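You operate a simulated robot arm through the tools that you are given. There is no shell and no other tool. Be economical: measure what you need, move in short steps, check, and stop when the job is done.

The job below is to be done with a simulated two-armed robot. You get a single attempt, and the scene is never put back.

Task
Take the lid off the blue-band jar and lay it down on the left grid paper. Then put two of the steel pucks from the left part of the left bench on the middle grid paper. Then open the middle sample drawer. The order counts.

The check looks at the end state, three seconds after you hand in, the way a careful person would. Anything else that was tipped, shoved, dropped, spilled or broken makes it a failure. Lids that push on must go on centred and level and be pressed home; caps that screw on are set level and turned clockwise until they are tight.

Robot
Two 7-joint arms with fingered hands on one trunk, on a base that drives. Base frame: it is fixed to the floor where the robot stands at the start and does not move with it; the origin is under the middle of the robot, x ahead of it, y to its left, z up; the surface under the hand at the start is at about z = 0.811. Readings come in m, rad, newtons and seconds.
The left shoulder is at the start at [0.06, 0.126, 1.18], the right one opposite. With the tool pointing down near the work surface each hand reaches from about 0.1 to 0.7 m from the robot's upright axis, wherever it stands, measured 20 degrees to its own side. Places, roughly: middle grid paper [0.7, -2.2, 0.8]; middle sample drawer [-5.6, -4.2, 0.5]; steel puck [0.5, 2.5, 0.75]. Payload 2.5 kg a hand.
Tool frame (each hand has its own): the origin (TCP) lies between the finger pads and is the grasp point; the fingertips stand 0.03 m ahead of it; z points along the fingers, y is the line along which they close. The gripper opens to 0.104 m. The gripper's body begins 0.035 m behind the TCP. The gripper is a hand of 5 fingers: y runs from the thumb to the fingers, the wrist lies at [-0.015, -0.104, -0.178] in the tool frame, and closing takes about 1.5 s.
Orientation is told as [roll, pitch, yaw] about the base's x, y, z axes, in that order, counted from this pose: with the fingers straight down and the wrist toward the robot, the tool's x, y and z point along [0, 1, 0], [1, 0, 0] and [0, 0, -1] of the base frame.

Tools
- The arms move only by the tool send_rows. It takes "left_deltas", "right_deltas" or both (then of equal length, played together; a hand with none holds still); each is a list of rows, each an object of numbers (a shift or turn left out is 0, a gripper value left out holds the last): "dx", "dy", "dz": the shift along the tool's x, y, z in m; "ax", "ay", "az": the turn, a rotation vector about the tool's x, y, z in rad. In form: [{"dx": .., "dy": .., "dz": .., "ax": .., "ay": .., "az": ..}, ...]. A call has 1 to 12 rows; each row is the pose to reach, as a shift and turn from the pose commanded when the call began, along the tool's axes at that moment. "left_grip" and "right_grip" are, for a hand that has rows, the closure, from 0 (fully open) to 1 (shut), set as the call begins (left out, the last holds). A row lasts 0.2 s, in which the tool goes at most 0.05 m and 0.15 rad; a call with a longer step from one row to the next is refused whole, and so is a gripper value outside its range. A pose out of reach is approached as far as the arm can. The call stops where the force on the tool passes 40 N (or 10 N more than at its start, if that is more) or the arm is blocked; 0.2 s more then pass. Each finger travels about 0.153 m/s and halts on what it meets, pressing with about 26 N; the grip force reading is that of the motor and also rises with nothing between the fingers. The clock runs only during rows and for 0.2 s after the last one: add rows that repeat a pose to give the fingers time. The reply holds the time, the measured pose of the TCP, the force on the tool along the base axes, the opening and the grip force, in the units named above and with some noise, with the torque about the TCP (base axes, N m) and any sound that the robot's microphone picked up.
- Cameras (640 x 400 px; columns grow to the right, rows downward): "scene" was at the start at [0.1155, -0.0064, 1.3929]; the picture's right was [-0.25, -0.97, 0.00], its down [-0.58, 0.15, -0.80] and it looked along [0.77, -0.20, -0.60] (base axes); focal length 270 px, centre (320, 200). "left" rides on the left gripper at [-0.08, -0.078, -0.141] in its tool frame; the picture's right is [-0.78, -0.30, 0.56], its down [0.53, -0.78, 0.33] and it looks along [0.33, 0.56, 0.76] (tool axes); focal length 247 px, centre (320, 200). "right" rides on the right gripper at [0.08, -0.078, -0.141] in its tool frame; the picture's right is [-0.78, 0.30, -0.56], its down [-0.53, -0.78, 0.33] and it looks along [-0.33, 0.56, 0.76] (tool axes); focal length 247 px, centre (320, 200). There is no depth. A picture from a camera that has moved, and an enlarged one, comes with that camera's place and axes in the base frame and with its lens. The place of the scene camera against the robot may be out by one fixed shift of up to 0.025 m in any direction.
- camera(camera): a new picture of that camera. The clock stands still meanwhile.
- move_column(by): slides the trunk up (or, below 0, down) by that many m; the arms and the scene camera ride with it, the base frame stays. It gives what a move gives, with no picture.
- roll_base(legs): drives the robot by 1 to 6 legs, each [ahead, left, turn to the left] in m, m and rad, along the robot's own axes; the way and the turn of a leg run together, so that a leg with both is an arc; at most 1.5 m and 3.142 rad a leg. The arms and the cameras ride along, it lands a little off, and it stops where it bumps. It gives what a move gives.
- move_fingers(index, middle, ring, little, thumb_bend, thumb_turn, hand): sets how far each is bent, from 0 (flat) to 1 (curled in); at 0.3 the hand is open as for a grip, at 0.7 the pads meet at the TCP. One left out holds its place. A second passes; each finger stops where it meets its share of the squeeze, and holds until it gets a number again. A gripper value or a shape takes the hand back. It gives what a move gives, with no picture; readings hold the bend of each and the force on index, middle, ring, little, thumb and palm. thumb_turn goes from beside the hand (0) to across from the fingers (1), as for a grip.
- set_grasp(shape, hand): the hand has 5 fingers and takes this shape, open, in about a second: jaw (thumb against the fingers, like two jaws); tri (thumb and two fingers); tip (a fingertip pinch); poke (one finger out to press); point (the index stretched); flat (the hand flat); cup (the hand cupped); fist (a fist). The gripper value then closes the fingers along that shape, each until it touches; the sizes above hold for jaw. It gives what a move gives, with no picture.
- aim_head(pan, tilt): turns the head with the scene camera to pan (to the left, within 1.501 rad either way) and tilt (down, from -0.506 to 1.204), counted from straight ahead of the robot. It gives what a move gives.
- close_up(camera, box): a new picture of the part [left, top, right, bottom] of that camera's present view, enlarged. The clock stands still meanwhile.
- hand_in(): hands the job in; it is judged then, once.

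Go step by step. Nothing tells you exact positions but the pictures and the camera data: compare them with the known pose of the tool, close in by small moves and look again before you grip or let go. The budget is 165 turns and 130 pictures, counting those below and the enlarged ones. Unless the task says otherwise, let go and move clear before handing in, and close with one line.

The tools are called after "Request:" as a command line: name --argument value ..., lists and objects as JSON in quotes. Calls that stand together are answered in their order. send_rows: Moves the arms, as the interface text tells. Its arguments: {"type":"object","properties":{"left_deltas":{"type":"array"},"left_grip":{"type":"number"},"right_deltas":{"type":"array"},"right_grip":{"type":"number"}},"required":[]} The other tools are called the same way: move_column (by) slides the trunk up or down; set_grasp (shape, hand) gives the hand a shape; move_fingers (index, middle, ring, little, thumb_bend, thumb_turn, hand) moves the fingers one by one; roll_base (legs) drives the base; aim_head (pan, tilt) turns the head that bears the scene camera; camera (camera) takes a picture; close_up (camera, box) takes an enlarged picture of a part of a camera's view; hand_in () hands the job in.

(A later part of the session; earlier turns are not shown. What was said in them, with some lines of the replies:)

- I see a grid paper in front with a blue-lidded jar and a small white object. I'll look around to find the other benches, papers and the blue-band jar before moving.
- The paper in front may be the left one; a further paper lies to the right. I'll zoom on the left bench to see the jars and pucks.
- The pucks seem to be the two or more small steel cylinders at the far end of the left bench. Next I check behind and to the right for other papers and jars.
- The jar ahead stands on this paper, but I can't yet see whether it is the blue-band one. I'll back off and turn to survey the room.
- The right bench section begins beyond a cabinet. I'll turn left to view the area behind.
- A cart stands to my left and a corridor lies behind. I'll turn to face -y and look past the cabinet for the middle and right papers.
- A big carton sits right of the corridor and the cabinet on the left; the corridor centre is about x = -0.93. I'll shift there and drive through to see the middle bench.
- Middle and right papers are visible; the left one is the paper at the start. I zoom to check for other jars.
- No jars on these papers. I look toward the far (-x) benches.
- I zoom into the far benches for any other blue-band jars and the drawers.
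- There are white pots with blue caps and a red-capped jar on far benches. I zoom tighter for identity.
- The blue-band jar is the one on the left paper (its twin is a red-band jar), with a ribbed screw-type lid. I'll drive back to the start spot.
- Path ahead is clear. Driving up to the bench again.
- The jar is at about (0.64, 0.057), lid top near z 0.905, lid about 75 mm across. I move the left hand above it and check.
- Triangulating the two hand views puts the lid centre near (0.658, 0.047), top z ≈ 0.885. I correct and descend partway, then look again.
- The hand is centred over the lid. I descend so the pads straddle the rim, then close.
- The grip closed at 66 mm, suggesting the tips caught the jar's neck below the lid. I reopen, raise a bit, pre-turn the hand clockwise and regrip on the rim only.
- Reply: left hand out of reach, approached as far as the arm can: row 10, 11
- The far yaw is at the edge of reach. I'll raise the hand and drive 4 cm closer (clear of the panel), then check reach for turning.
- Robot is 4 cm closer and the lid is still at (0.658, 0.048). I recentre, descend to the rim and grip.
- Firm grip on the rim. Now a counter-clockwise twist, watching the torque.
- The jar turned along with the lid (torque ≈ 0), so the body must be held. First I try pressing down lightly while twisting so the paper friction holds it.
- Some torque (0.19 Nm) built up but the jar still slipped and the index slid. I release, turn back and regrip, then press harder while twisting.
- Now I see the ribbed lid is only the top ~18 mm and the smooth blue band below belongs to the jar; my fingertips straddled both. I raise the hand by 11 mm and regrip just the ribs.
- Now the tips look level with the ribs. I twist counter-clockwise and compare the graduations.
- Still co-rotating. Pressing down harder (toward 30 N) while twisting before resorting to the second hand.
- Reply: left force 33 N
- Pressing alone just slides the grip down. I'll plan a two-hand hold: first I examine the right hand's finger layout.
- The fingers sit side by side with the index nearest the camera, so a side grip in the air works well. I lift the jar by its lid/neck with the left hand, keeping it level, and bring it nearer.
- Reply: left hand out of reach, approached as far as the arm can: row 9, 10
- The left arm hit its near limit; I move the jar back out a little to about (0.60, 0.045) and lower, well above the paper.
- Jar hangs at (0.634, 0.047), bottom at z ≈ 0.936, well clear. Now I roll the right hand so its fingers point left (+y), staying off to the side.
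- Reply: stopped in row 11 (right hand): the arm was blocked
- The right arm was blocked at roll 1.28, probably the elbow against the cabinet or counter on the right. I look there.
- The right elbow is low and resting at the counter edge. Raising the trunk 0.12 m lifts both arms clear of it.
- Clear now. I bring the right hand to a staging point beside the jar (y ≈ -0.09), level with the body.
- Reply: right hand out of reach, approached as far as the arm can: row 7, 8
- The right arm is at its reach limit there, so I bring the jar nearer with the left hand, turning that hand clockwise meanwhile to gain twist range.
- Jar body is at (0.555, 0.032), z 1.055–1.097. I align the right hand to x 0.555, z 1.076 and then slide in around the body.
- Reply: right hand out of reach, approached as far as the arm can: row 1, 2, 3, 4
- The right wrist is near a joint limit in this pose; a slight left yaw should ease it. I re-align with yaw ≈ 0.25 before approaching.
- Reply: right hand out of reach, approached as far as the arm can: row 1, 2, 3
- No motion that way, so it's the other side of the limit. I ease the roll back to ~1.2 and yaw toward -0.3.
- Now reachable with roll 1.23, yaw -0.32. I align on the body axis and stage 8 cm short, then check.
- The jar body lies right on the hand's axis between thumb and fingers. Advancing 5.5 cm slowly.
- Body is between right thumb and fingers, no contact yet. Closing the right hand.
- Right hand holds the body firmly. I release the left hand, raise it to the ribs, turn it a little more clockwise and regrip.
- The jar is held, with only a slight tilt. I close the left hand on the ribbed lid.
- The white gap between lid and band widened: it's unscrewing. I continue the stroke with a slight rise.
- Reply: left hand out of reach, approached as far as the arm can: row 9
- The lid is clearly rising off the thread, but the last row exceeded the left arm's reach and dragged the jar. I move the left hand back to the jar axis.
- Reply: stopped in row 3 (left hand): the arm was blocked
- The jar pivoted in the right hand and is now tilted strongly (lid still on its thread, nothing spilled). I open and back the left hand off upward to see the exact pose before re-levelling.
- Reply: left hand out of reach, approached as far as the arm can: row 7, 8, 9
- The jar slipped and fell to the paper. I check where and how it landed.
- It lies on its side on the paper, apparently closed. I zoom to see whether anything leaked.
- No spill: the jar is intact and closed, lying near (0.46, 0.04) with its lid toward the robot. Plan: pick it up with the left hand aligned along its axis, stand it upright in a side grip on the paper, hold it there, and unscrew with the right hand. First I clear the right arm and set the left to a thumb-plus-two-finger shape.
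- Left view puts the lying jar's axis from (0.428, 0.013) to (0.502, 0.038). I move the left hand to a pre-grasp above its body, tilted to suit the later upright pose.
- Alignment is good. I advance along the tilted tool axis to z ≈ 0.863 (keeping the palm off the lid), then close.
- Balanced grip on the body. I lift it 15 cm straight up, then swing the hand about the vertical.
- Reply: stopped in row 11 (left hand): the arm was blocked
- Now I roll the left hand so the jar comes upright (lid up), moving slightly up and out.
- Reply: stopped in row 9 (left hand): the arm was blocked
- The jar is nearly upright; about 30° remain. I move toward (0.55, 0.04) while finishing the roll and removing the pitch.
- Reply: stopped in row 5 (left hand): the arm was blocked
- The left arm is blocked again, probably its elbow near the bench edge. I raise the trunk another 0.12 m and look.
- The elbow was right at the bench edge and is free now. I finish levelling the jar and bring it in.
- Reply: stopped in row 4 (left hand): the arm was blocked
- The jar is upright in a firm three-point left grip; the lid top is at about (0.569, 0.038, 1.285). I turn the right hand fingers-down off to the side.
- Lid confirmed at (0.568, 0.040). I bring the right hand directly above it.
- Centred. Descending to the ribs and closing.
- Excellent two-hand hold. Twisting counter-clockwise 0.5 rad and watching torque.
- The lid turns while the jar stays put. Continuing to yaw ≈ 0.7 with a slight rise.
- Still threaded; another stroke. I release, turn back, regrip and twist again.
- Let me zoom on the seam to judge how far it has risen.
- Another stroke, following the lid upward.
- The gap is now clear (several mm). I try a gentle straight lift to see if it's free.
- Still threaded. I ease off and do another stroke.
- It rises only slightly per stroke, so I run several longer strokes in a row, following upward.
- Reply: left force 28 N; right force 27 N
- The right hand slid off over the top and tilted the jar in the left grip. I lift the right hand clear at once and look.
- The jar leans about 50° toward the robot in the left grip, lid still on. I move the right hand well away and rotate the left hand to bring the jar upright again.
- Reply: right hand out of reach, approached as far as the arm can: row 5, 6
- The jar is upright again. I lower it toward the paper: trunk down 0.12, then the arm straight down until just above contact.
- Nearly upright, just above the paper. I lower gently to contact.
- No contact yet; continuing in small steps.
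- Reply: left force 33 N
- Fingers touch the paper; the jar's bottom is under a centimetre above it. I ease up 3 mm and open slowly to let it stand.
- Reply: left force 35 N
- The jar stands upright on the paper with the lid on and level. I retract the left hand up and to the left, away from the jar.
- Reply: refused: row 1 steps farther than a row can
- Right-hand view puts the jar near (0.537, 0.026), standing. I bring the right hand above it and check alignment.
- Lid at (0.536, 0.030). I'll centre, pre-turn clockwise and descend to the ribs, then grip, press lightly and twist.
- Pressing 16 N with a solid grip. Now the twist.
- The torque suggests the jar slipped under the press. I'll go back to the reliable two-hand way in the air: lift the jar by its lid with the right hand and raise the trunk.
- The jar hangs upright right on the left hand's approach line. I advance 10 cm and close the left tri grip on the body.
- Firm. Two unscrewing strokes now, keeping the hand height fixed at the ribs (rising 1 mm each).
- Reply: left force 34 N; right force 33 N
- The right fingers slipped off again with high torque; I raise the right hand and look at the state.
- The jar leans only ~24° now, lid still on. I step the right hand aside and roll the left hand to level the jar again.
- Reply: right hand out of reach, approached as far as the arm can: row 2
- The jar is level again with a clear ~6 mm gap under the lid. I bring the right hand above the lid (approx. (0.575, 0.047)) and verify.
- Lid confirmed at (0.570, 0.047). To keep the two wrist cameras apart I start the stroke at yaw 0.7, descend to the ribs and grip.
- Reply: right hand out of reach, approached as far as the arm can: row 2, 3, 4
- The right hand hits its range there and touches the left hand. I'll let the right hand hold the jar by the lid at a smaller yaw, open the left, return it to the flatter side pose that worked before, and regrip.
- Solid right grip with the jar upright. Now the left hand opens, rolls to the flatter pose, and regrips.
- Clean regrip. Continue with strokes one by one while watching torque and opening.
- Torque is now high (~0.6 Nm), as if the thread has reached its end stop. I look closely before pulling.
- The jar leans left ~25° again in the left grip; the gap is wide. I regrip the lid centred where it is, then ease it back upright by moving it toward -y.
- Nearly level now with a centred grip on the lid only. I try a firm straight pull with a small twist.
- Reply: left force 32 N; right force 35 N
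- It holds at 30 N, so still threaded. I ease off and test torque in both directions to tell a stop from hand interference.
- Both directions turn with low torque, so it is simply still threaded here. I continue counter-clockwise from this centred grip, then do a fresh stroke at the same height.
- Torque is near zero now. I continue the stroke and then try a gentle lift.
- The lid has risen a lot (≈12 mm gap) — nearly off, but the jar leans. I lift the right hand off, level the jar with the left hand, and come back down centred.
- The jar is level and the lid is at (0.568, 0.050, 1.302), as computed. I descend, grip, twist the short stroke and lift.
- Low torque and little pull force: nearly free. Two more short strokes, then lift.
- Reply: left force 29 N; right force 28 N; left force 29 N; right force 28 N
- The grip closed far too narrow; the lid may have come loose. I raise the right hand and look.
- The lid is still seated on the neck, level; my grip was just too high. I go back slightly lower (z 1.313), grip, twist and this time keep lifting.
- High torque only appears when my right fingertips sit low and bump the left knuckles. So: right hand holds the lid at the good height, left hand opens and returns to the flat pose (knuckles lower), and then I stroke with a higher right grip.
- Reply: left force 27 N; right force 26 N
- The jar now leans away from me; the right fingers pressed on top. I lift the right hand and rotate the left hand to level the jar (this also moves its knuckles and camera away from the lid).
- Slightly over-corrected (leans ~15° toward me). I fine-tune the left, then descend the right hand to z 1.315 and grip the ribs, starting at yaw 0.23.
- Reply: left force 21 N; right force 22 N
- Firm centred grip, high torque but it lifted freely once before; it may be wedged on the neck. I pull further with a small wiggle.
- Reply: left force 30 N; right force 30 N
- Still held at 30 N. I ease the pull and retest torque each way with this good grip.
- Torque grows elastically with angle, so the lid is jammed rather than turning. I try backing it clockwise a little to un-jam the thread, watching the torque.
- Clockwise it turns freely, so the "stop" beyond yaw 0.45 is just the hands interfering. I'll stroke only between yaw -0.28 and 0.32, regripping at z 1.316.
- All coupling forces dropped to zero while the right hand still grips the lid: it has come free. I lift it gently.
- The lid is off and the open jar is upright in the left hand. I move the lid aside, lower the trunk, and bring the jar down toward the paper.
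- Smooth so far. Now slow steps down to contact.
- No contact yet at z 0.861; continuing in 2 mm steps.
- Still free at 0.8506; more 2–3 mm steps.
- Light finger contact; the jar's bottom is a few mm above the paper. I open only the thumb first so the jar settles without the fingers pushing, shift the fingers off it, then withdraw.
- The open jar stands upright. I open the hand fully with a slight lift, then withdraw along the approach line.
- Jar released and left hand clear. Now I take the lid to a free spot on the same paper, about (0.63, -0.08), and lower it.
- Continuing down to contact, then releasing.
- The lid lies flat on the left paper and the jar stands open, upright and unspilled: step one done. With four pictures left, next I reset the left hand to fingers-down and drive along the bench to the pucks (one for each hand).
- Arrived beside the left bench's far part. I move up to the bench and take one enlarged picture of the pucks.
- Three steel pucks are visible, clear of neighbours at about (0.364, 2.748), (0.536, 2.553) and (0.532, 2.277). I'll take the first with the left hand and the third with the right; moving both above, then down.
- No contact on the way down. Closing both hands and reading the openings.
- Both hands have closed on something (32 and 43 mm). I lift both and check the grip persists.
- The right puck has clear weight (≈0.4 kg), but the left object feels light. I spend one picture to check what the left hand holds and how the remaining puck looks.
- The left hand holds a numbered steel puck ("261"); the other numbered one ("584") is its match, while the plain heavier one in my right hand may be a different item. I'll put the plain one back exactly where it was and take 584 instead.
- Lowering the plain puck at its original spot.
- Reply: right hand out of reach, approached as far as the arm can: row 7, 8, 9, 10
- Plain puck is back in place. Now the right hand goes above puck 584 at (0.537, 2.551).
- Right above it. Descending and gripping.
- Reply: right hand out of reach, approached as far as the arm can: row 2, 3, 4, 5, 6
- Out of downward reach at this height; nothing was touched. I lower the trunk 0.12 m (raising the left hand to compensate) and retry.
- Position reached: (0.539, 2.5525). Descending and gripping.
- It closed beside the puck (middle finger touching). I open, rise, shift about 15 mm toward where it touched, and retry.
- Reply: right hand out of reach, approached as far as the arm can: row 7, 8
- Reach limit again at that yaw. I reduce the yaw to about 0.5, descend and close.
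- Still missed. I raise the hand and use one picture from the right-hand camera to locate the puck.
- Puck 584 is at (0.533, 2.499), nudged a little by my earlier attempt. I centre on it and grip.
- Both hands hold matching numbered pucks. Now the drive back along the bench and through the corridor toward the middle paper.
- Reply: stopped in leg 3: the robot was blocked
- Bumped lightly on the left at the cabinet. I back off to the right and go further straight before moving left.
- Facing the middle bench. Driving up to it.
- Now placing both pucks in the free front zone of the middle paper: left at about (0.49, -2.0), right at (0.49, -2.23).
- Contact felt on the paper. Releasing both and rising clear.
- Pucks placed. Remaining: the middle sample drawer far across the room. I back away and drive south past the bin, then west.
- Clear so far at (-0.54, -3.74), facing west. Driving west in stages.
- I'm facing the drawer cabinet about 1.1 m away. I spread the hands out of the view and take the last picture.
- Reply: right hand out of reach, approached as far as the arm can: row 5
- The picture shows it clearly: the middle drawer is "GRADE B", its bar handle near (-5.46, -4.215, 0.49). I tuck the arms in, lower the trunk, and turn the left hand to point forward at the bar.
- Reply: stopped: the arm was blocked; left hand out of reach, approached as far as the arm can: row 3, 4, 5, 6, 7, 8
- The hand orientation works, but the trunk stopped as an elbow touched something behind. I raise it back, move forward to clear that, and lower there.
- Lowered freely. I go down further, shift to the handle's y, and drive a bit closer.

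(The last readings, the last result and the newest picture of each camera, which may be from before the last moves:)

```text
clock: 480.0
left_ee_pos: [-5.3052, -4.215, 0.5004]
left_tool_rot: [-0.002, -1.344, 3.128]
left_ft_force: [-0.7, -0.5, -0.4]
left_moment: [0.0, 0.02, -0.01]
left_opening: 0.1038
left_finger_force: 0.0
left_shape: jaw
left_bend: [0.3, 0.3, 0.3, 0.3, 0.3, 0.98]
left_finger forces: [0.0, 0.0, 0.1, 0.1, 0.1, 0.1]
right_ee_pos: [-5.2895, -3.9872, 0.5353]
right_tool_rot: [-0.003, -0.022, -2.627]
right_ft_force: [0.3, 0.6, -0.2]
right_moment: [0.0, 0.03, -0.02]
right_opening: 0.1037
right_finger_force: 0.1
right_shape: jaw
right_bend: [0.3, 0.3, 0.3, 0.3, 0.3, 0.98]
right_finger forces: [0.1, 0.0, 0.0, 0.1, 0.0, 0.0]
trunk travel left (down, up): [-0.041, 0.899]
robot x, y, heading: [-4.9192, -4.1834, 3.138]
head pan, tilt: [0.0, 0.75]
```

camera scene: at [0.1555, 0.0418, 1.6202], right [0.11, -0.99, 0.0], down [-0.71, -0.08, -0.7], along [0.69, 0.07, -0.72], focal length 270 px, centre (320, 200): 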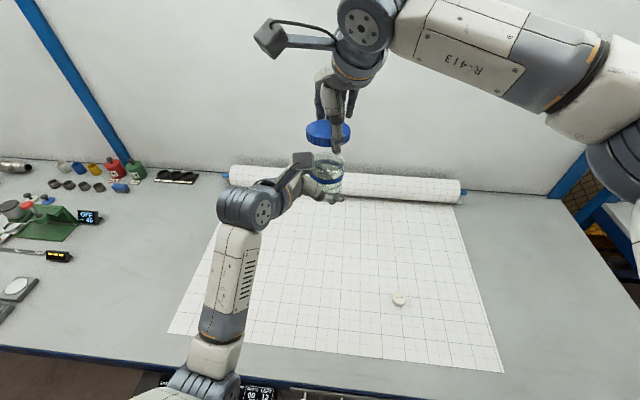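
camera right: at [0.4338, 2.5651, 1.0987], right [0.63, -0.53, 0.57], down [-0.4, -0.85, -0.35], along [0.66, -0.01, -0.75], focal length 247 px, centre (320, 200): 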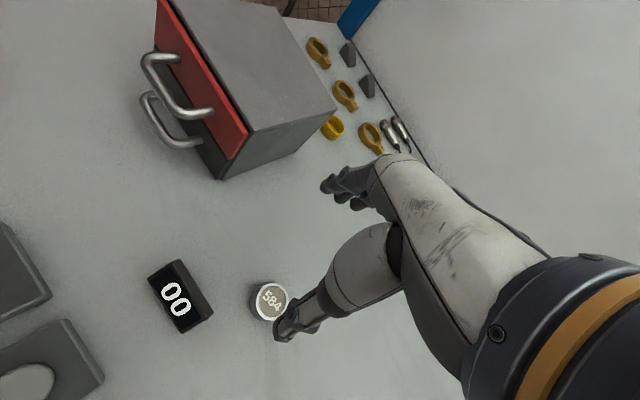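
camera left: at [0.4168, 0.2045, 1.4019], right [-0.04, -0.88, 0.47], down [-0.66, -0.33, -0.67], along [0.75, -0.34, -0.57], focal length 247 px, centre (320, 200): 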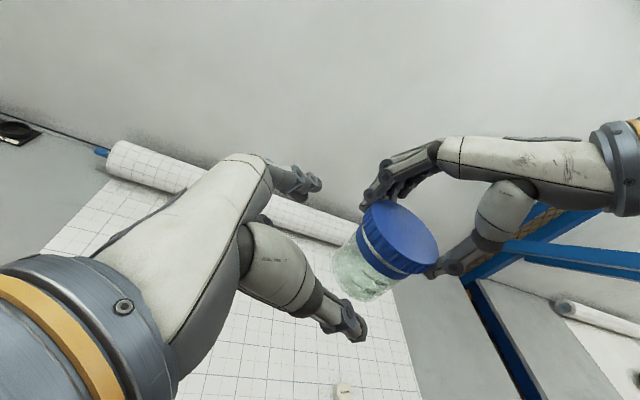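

The open hand is level with the bar. Advancing forward in small steps until I feel the drawer face.

Request:
send_rows --left_deltas '[{"dz": 0.0195, "dy": 0.0045}, {"dz": 0.039, "dy": 0.009}, {"dz": 0.0585, "dy": 0.0136}, {"dz": 0.078, "dy": 0.018}, {"dz": 0.0974, "dy": 0.0226}]'

Request:
send_rows --left_deltas '[{"dz": 0.005, "dy": 0.0011}, {"dz": 0.01, "dy": 0.0023}, {"dz": 0.015, "dy": 0.0034}, {"dz": 0.02, "dy": 0.0046}, {"dz": 0.025, "dy": 0.0057}, {"dz": 0.03, "dy": 0.0068}]'

```text
clock: 481.2
left_ee_pos: [-5.4043, -4.2127, 0.5015]
left_tool_rot: [-0.005, -1.342, 3.129]
left_ft_force: [-0.1, -0.3, -0.7]
left_moment: [-0.01, -0.03, -0.02]
left_opening: 0.1039
left_finger_force: 0.2
left_shape: jaw
left_bend: [0.3, 0.3, 0.3, 0.3, 0.3, 0.98]
left_finger forces: [0.0, 0.0, 0.0, 0.0, 0.0, 0.1]
right_ee_pos: [-5.2874, -3.9874, 0.536]
right_tool_rot: [-0.004, -0.022, -2.627]
right_ft_force: [0.4, 0.0, -0.1]
right_moment: [0.04, -0.01, 0.03]
right_opening: 0.1039
right_finger_force: 0.0
right_shape: jaw
right_bend: [0.3, 0.3, 0.3, 0.3, 0.3, 0.98]
right_finger forces: [0.0, 0.1, 0.0, 0.0, 0.1, 0.1]
trunk travel left (down, up): [-0.041, 0.899]
robot x, y, heading: [-4.9147, -4.1867, 3.136]
head pan, tilt: [0.0, 0.75]
```

```text
clock: 482.0
left_ee_pos: [-5.4143, -4.2101, 0.5044]
left_tool_rot: [-0.007, -1.357, 3.127]
left_ft_force: [22.1, -3.6, 0.2]
left_moment: [0.16, 1.12, 0.35]
left_opening: 0.0999
left_finger_force: 0.0
left_shape: jaw
left_bend: [0.3, 0.3, 0.3, 0.3, 0.3, 0.98]
left_finger forces: [0.1, 22.2, 0.1, 0.0, 0.0, 0.0]
right_ee_pos: [-5.2882, -3.9885, 0.5355]
right_tool_rot: [-0.004, -0.021, -2.627]
right_ft_force: [0.1, 0.0, -0.2]
right_moment: [-0.01, -0.03, -0.03]
right_opening: 0.1037
right_finger_force: 0.1
right_shape: jaw
right_bend: [0.3, 0.3, 0.3, 0.3, 0.3, 0.98]
right_finger forces: [0.1, 0.1, 0.0, 0.0, 0.1, 0.0]
trunk travel left (down, up): [-0.041, 0.899]
robot x, y, heading: [-4.9152, -4.1841, 3.137]
head pan, tilt: [0.0, 0.75]
stopped in row 3 (left hand): the force on the tool passed its limit at 51 N (the readings are from after the stop); the commanded pose is now the measured one
```

Fingertips touch the drawer face at x ≈ -5.45. I back off 6 mm and close; the bar should be between thumb and fingers.

Request:
send_rows --left_deltas '[{"dz": -0.006, "dy": -0.0014}]'

Request:
send_rows --left_deltas '[{"dz": 0}, {"dz": 0}, {"dz": 0}, {"dz": 0}, {"dz": 0}, {"dz": 0}, {"dz": 0}, {"dz": 0}, {"dz": 0}]' --left_grip 1

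```text
clock: 482.4
left_ee_pos: [-5.4102, -4.2108, 0.503]
left_tool_rot: [0.004, -1.349, 3.12]
left_ft_force: [-0.6, -0.4, 0.0]
left_moment: [0.0, 0.02, -0.02]
left_opening: 0.1035
left_finger_force: 0.0
left_shape: jaw
left_bend: [0.3, 0.3, 0.3, 0.3, 0.3, 0.98]
left_finger forces: [0.0, 0.1, 0.1, 0.0, 0.1, 0.0]
right_ee_pos: [-5.2896, -3.9872, 0.5356]
right_tool_rot: [-0.004, -0.022, -2.627]
right_ft_force: [-0.4, 1.0, -1.6]
right_moment: [-0.01, 0.0, -0.03]
right_opening: 0.1035
right_finger_force: 0.1
right_shape: jaw
right_bend: [0.3, 0.3, 0.3, 0.3, 0.3, 0.98]
right_finger forces: [0.1, 0.1, 0.0, 0.1, 0.1, 0.0]
trunk travel left (down, up): [-0.041, 0.899]
robot x, y, heading: [-4.9147, -4.1812, 3.136]
head pan, tilt: [0.0, 0.75]
```

```text
clock: 484.4
left_ee_pos: [-5.4109, -4.2106, 0.5019]
left_tool_rot: [0.0, -1.35, 3.122]
left_ft_force: [-0.6, -2.2, -4.2]
left_moment: [-0.14, -0.05, -0.01]
left_opening: 0.0001
left_finger_force: 25.7
left_shape: jaw
left_bend: [0.73, 0.7, 0.65, 0.53, 0.47, 1.0]
left_finger forces: [11.8, 0.5, 2.4, 1.6, 25.9, 0.0]
right_ee_pos: [-5.2891, -3.9864, 0.5354]
right_tool_rot: [-0.003, -0.021, -2.626]
right_ft_force: [0.1, 0.5, 0.4]
right_moment: [0.02, 0.03, 0.02]
right_opening: 0.1038
right_finger_force: 0.1
right_shape: jaw
right_bend: [0.3, 0.3, 0.3, 0.3, 0.3, 0.98]
right_finger forces: [0.0, 0.0, 0.0, 0.1, 0.0, 0.1]
trunk travel left (down, up): [-0.041, 0.899]
robot x, y, heading: [-4.9177, -4.1838, 3.14]
head pan, tilt: [0.0, 0.75]
```

Thumb and index report firm contact, unlike an empty closure, so the bar is likely held. I pull back gently.

Request:
send_rows --left_deltas '[{"dz": -0.01, "dy": -0.0023}, {"dz": -0.02, "dy": -0.0046}, {"dz": -0.03, "dy": -0.007}]'

```text
clock: 485.2
left_ee_pos: [-5.3776, -4.2107, 0.502]
left_tool_rot: [0.002, -1.351, 3.121]
left_ft_force: [-0.4, 0.2, -4.6]
left_moment: [-0.14, -0.03, -0.03]
left_opening: 0.0
left_finger_force: 25.8
left_shape: jaw
left_bend: [0.73, 0.7, 0.65, 0.53, 0.47, 1.0]
left_finger forces: [2.0, 0.6, 2.5, 1.7, 25.8, 0.0]
right_ee_pos: [-5.2885, -3.9875, 0.5354]
right_tool_rot: [-0.003, -0.021, -2.626]
right_ft_force: [0.4, -0.2, -0.4]
right_moment: [0.02, 0.0, 0.0]
right_opening: 0.1037
right_finger_force: 0.0
right_shape: jaw
right_bend: [0.3, 0.3, 0.3, 0.3, 0.3, 0.98]
right_finger forces: [0.0, 0.0, 0.0, 0.0, 0.1, 0.1]
trunk travel left (down, up): [-0.041, 0.899]
robot x, y, heading: [-4.9168, -4.1839, 3.136]
head pan, tilt: [0.0, 0.75]
```

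The vertical load and thumb force persist while moving, so the handle seems to be coming along. I keep pulling by backing the base 0.2 m.

Request:
roll_base --legs '[[-0.1, 0, 0]]'

Request:
roll_base --legs '[[-0.08, 0, 0]]'

```text
clock: 486.3
left_ee_pos: [-5.2786, -4.2117, 0.5023]
left_tool_rot: [0.0, -1.35, 3.121]
left_ft_force: [1.1, 4.0, -3.4]
left_moment: [-0.16, 0.01, -0.05]
left_opening: 0.0001
left_finger_force: 26.0
left_shape: jaw
left_bend: [0.73, 0.7, 0.65, 0.53, 0.47, 1.0]
left_finger forces: [2.9, 0.9, 2.5, 1.9, 25.4, 0.0]
right_ee_pos: [-5.1884, -3.987, 0.5351]
right_tool_rot: [-0.003, -0.02, -2.628]
right_ft_force: [0.4, -0.4, 0.0]
right_moment: [-0.05, -0.01, 0.0]
right_opening: 0.104
right_finger_force: 0.1
right_shape: jaw
right_bend: [0.3, 0.3, 0.3, 0.3, 0.3, 0.98]
right_finger forces: [0.0, 0.0, 0.0, 0.0, 0.1, 0.0]
trunk travel left (down, up): [-0.041, 0.899]
robot x, y, heading: [-4.8165, -4.1823, 3.134]
head pan, tilt: [0.0, 0.75]
```

```text
clock: 487.4
left_ee_pos: [-5.1967, -4.211, 0.5019]
left_tool_rot: [0.002, -1.347, 3.116]
left_ft_force: [2.2, 1.9, -1.5]
left_moment: [-0.15, 0.0, -0.09]
left_opening: 0.0
left_finger_force: 26.1
left_shape: jaw
left_bend: [0.73, 0.7, 0.66, 0.53, 0.47, 1.0]
left_finger forces: [3.8, 1.2, 2.7, 1.7, 25.3, 0.0]
right_ee_pos: [-5.1063, -3.9878, 0.5359]
right_tool_rot: [-0.003, -0.021, -2.629]
right_ft_force: [-0.1, 0.5, 0.9]
right_moment: [0.01, 0.03, -0.01]
right_opening: 0.104
right_finger_force: 0.0
right_shape: jaw
right_bend: [0.3, 0.3, 0.3, 0.3, 0.3, 0.98]
right_finger forces: [0.0, 0.0, 0.0, 0.0, 0.0, 0.1]
trunk travel left (down, up): [-0.041, 0.899]
robot x, y, heading: [-4.7406, -4.1838, 3.134]
head pan, tilt: [0.0, 0.75]
```

Real contact forces continue while the hand moved 0.21 m: the drawer is open. I release the bar and withdraw the hand straight back.

Request:
send_rows --left_deltas '[{"dz": 0}, {"dz": 0}, {"dz": 0}, {"dz": 0}, {"dz": 0}, {"dz": 0}]' --left_grip 0

Request:
send_rows --left_deltas '[{"dz": -0.015, "dy": -0.0035}, {"dz": -0.03, "dy": -0.007}, {"dz": -0.05, "dy": -0.0116}, {"dz": -0.07, "dy": -0.0162}, {"dz": -0.09, "dy": -0.021}]'

```text
clock: 488.8
left_ee_pos: [-5.1978, -4.2114, 0.5018]
left_tool_rot: [-0.001, -1.35, 3.119]
left_ft_force: [0.9, 0.0, -0.4]
left_moment: [0.0, 0.01, 0.04]
left_opening: 0.1035
left_finger_force: 0.1
left_shape: jaw
left_bend: [0.3, 0.3, 0.3, 0.3, 0.3, 0.98]
left_finger forces: [0.0, 0.0, 0.0, 0.0, 0.1, 0.1]
right_ee_pos: [-5.108, -3.9885, 0.5349]
right_tool_rot: [-0.004, -0.022, -2.628]
right_ft_force: [-0.3, -1.0, -0.1]
right_moment: [0.03, -0.03, 0.01]
right_opening: 0.1035
right_finger_force: 0.1
right_shape: jaw
right_bend: [0.3, 0.3, 0.3, 0.3, 0.3, 0.98]
right_finger forces: [0.0, 0.0, 0.0, 0.0, 0.0, 0.1]
trunk travel left (down, up): [-0.041, 0.899]
robot x, y, heading: [-4.7347, -4.1876, 3.136]
head pan, tilt: [0.0, 0.75]
```

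```text
clock: 490.0
left_ee_pos: [-5.1061, -4.2139, 0.5009]
left_tool_rot: [0.011, -1.352, 3.113]
left_ft_force: [-0.8, 0.2, 0.4]
left_moment: [0.0, 0.02, 0.0]
left_opening: 0.1036
left_finger_force: 0.2
left_shape: jaw
left_bend: [0.3, 0.3, 0.3, 0.3, 0.3, 0.98]
left_finger forces: [0.1, 0.0, 0.0, 0.0, 0.1, 0.0]
right_ee_pos: [-5.1071, -3.9882, 0.5351]
right_tool_rot: [-0.004, -0.02, -2.629]
right_ft_force: [0.2, 0.5, -0.3]
right_moment: [-0.02, 0.02, -0.03]
right_opening: 0.1036
right_finger_force: 0.0
right_shape: jaw
right_bend: [0.3, 0.3, 0.3, 0.3, 0.3, 0.98]
right_finger forces: [0.1, 0.0, 0.1, 0.0, 0.0, 0.1]
trunk travel left (down, up): [-0.041, 0.899]
robot x, y, heading: [-4.7348, -4.1848, 3.144]
head pan, tilt: [0.0, 0.75]
```

To verify without pictures, I return to the same spot and close again: contact there means the handle (and drawer) really is out.

Request:
send_rows --left_deltas '[{"dz": 0.03, "dy": 0.007}, {"dz": 0.06, "dy": 0.014}, {"dz": 0.085, "dy": 0.0196}]'

Request:
send_rows --left_deltas '[{"dz": 0}, {"dz": 0}, {"dz": 0}, {"dz": 0}, {"dz": 0}, {"dz": 0}, {"dz": 0}, {"dz": 0}]' --left_grip 1

```text
clock: 490.8
left_ee_pos: [-5.1926, -4.2114, 0.5016]
left_tool_rot: [0.0, -1.35, 3.119]
left_ft_force: [0.5, -0.1, -0.8]
left_moment: [-0.05, 0.04, 0.0]
left_opening: 0.1036
left_finger_force: 0.2
left_shape: jaw
left_bend: [0.3, 0.3, 0.3, 0.3, 0.3, 0.98]
left_finger forces: [0.1, 0.0, 0.1, 0.1, 0.0, 0.0]
right_ee_pos: [-5.1079, -3.988, 0.5337]
right_tool_rot: [-0.002, -0.022, -2.628]
right_ft_force: [0.2, 0.8, -0.7]
right_moment: [0.02, 0.01, 0.0]
right_opening: 0.1036
right_finger_force: 0.1
right_shape: jaw
right_bend: [0.3, 0.3, 0.3, 0.3, 0.3, 0.98]
right_finger forces: [0.0, 0.0, 0.1, 0.0, 0.0, 0.0]
trunk travel left (down, up): [-0.041, 0.899]
robot x, y, heading: [-4.7363, -4.1836, 3.137]
head pan, tilt: [0.0, 0.75]
```

```text
clock: 492.6
left_ee_pos: [-5.1932, -4.2134, 0.5007]
left_tool_rot: [0.001, -1.349, 3.115]
left_ft_force: [-1.2, 0.0, -3.9]
left_moment: [-0.18, -0.02, 0.03]
left_opening: 0.0011
left_finger_force: 25.7
left_shape: jaw
left_bend: [0.74, 0.62, 0.57, 0.51, 0.46, 1.0]
left_finger forces: [10.6, 4.3, 2.4, 2.5, 25.2, 0.0]
right_ee_pos: [-5.1065, -3.9878, 0.5357]
right_tool_rot: [-0.003, -0.02, -2.629]
right_ft_force: [0.4, 0.6, 0.1]
right_moment: [0.02, -0.02, -0.04]
right_opening: 0.1038
right_finger_force: 0.1
right_shape: jaw
right_bend: [0.3, 0.3, 0.3, 0.3, 0.3, 0.98]
right_finger forces: [0.0, 0.1, 0.0, 0.0, 0.0, 0.0]
trunk travel left (down, up): [-0.041, 0.899]
robot x, y, heading: [-4.7362, -4.1848, 3.134]
head pan, tilt: [0.0, 0.75]
```

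The hand meets the same bar here, 21 cm out from its closed position, so the drawer is open. I release, withdraw and hand in.

Request:
send_rows --left_deltas '[{"dz": 0}, {"dz": 0}, {"dz": 0}, {"dz": 0}, {"dz": 0}, {"dz": -0.02, "dy": -0.0046}, {"dz": -0.05, "dy": -0.0116}, {"dz": -0.08, "dy": -0.0185}, {"dz": -0.1, "dy": -0.023}]' --left_grip 0

Request:
hand_in

```text
clock: 494.6
left_ee_pos: [-5.1057, -4.2216, 0.5059]
left_tool_rot: [0.146, -1.393, 3.011]
left_ft_force: [0.1, 0.1, -0.1]
left_moment: [0.03, 0.0, 0.02]
left_opening: 0.1037
left_finger_force: 0.0
left_shape: jaw
left_bend: [0.3, 0.3, 0.3, 0.3, 0.3, 0.98]
left_finger forces: [0.1, 0.1, 0.1, 0.0, 0.0, 0.1]
right_ee_pos: [-5.1075, -3.9869, 0.5345]
right_tool_rot: [-0.005, -0.021, -2.628]
right_ft_force: [-0.3, 0.5, -0.3]
right_moment: [0.0, -0.03, -0.02]
right_opening: 0.1039
right_finger_force: 0.0
right_shape: jaw
right_bend: [0.3, 0.3, 0.3, 0.3, 0.3, 0.98]
right_finger forces: [0.0, 0.0, 0.0, 0.1, 0.0, 0.0]
trunk travel left (down, up): [-0.041, 0.899]
robot x, y, heading: [-4.7352, -4.1825, 3.133]
head pan, tilt: [0.0, 0.75]
```

```text
The job is handed in.
```

I handed the job in with all three parts carried out in order. I saw the lid result in a picture, but had no pictures left to check the pucks and the drawer. The lid lies flat on the left paper beside the jar, which stands open and upright with no visible spill. The jar was dropped once, still closed, while I was unscrewing it. I put pucks 261 and 584 on the middle paper at positions worked out from earlier pictures. I judged the middle drawer (GRADE B) open, about 0.2 m, from touch alone. I also lifted a plain, heavier puck and put it back where it was. The robot bumped the cabinet by the corridor once, and an arm touched something I couldn't identify near the counter, the bench edge and the drawers; I didn't check any of these for damage.
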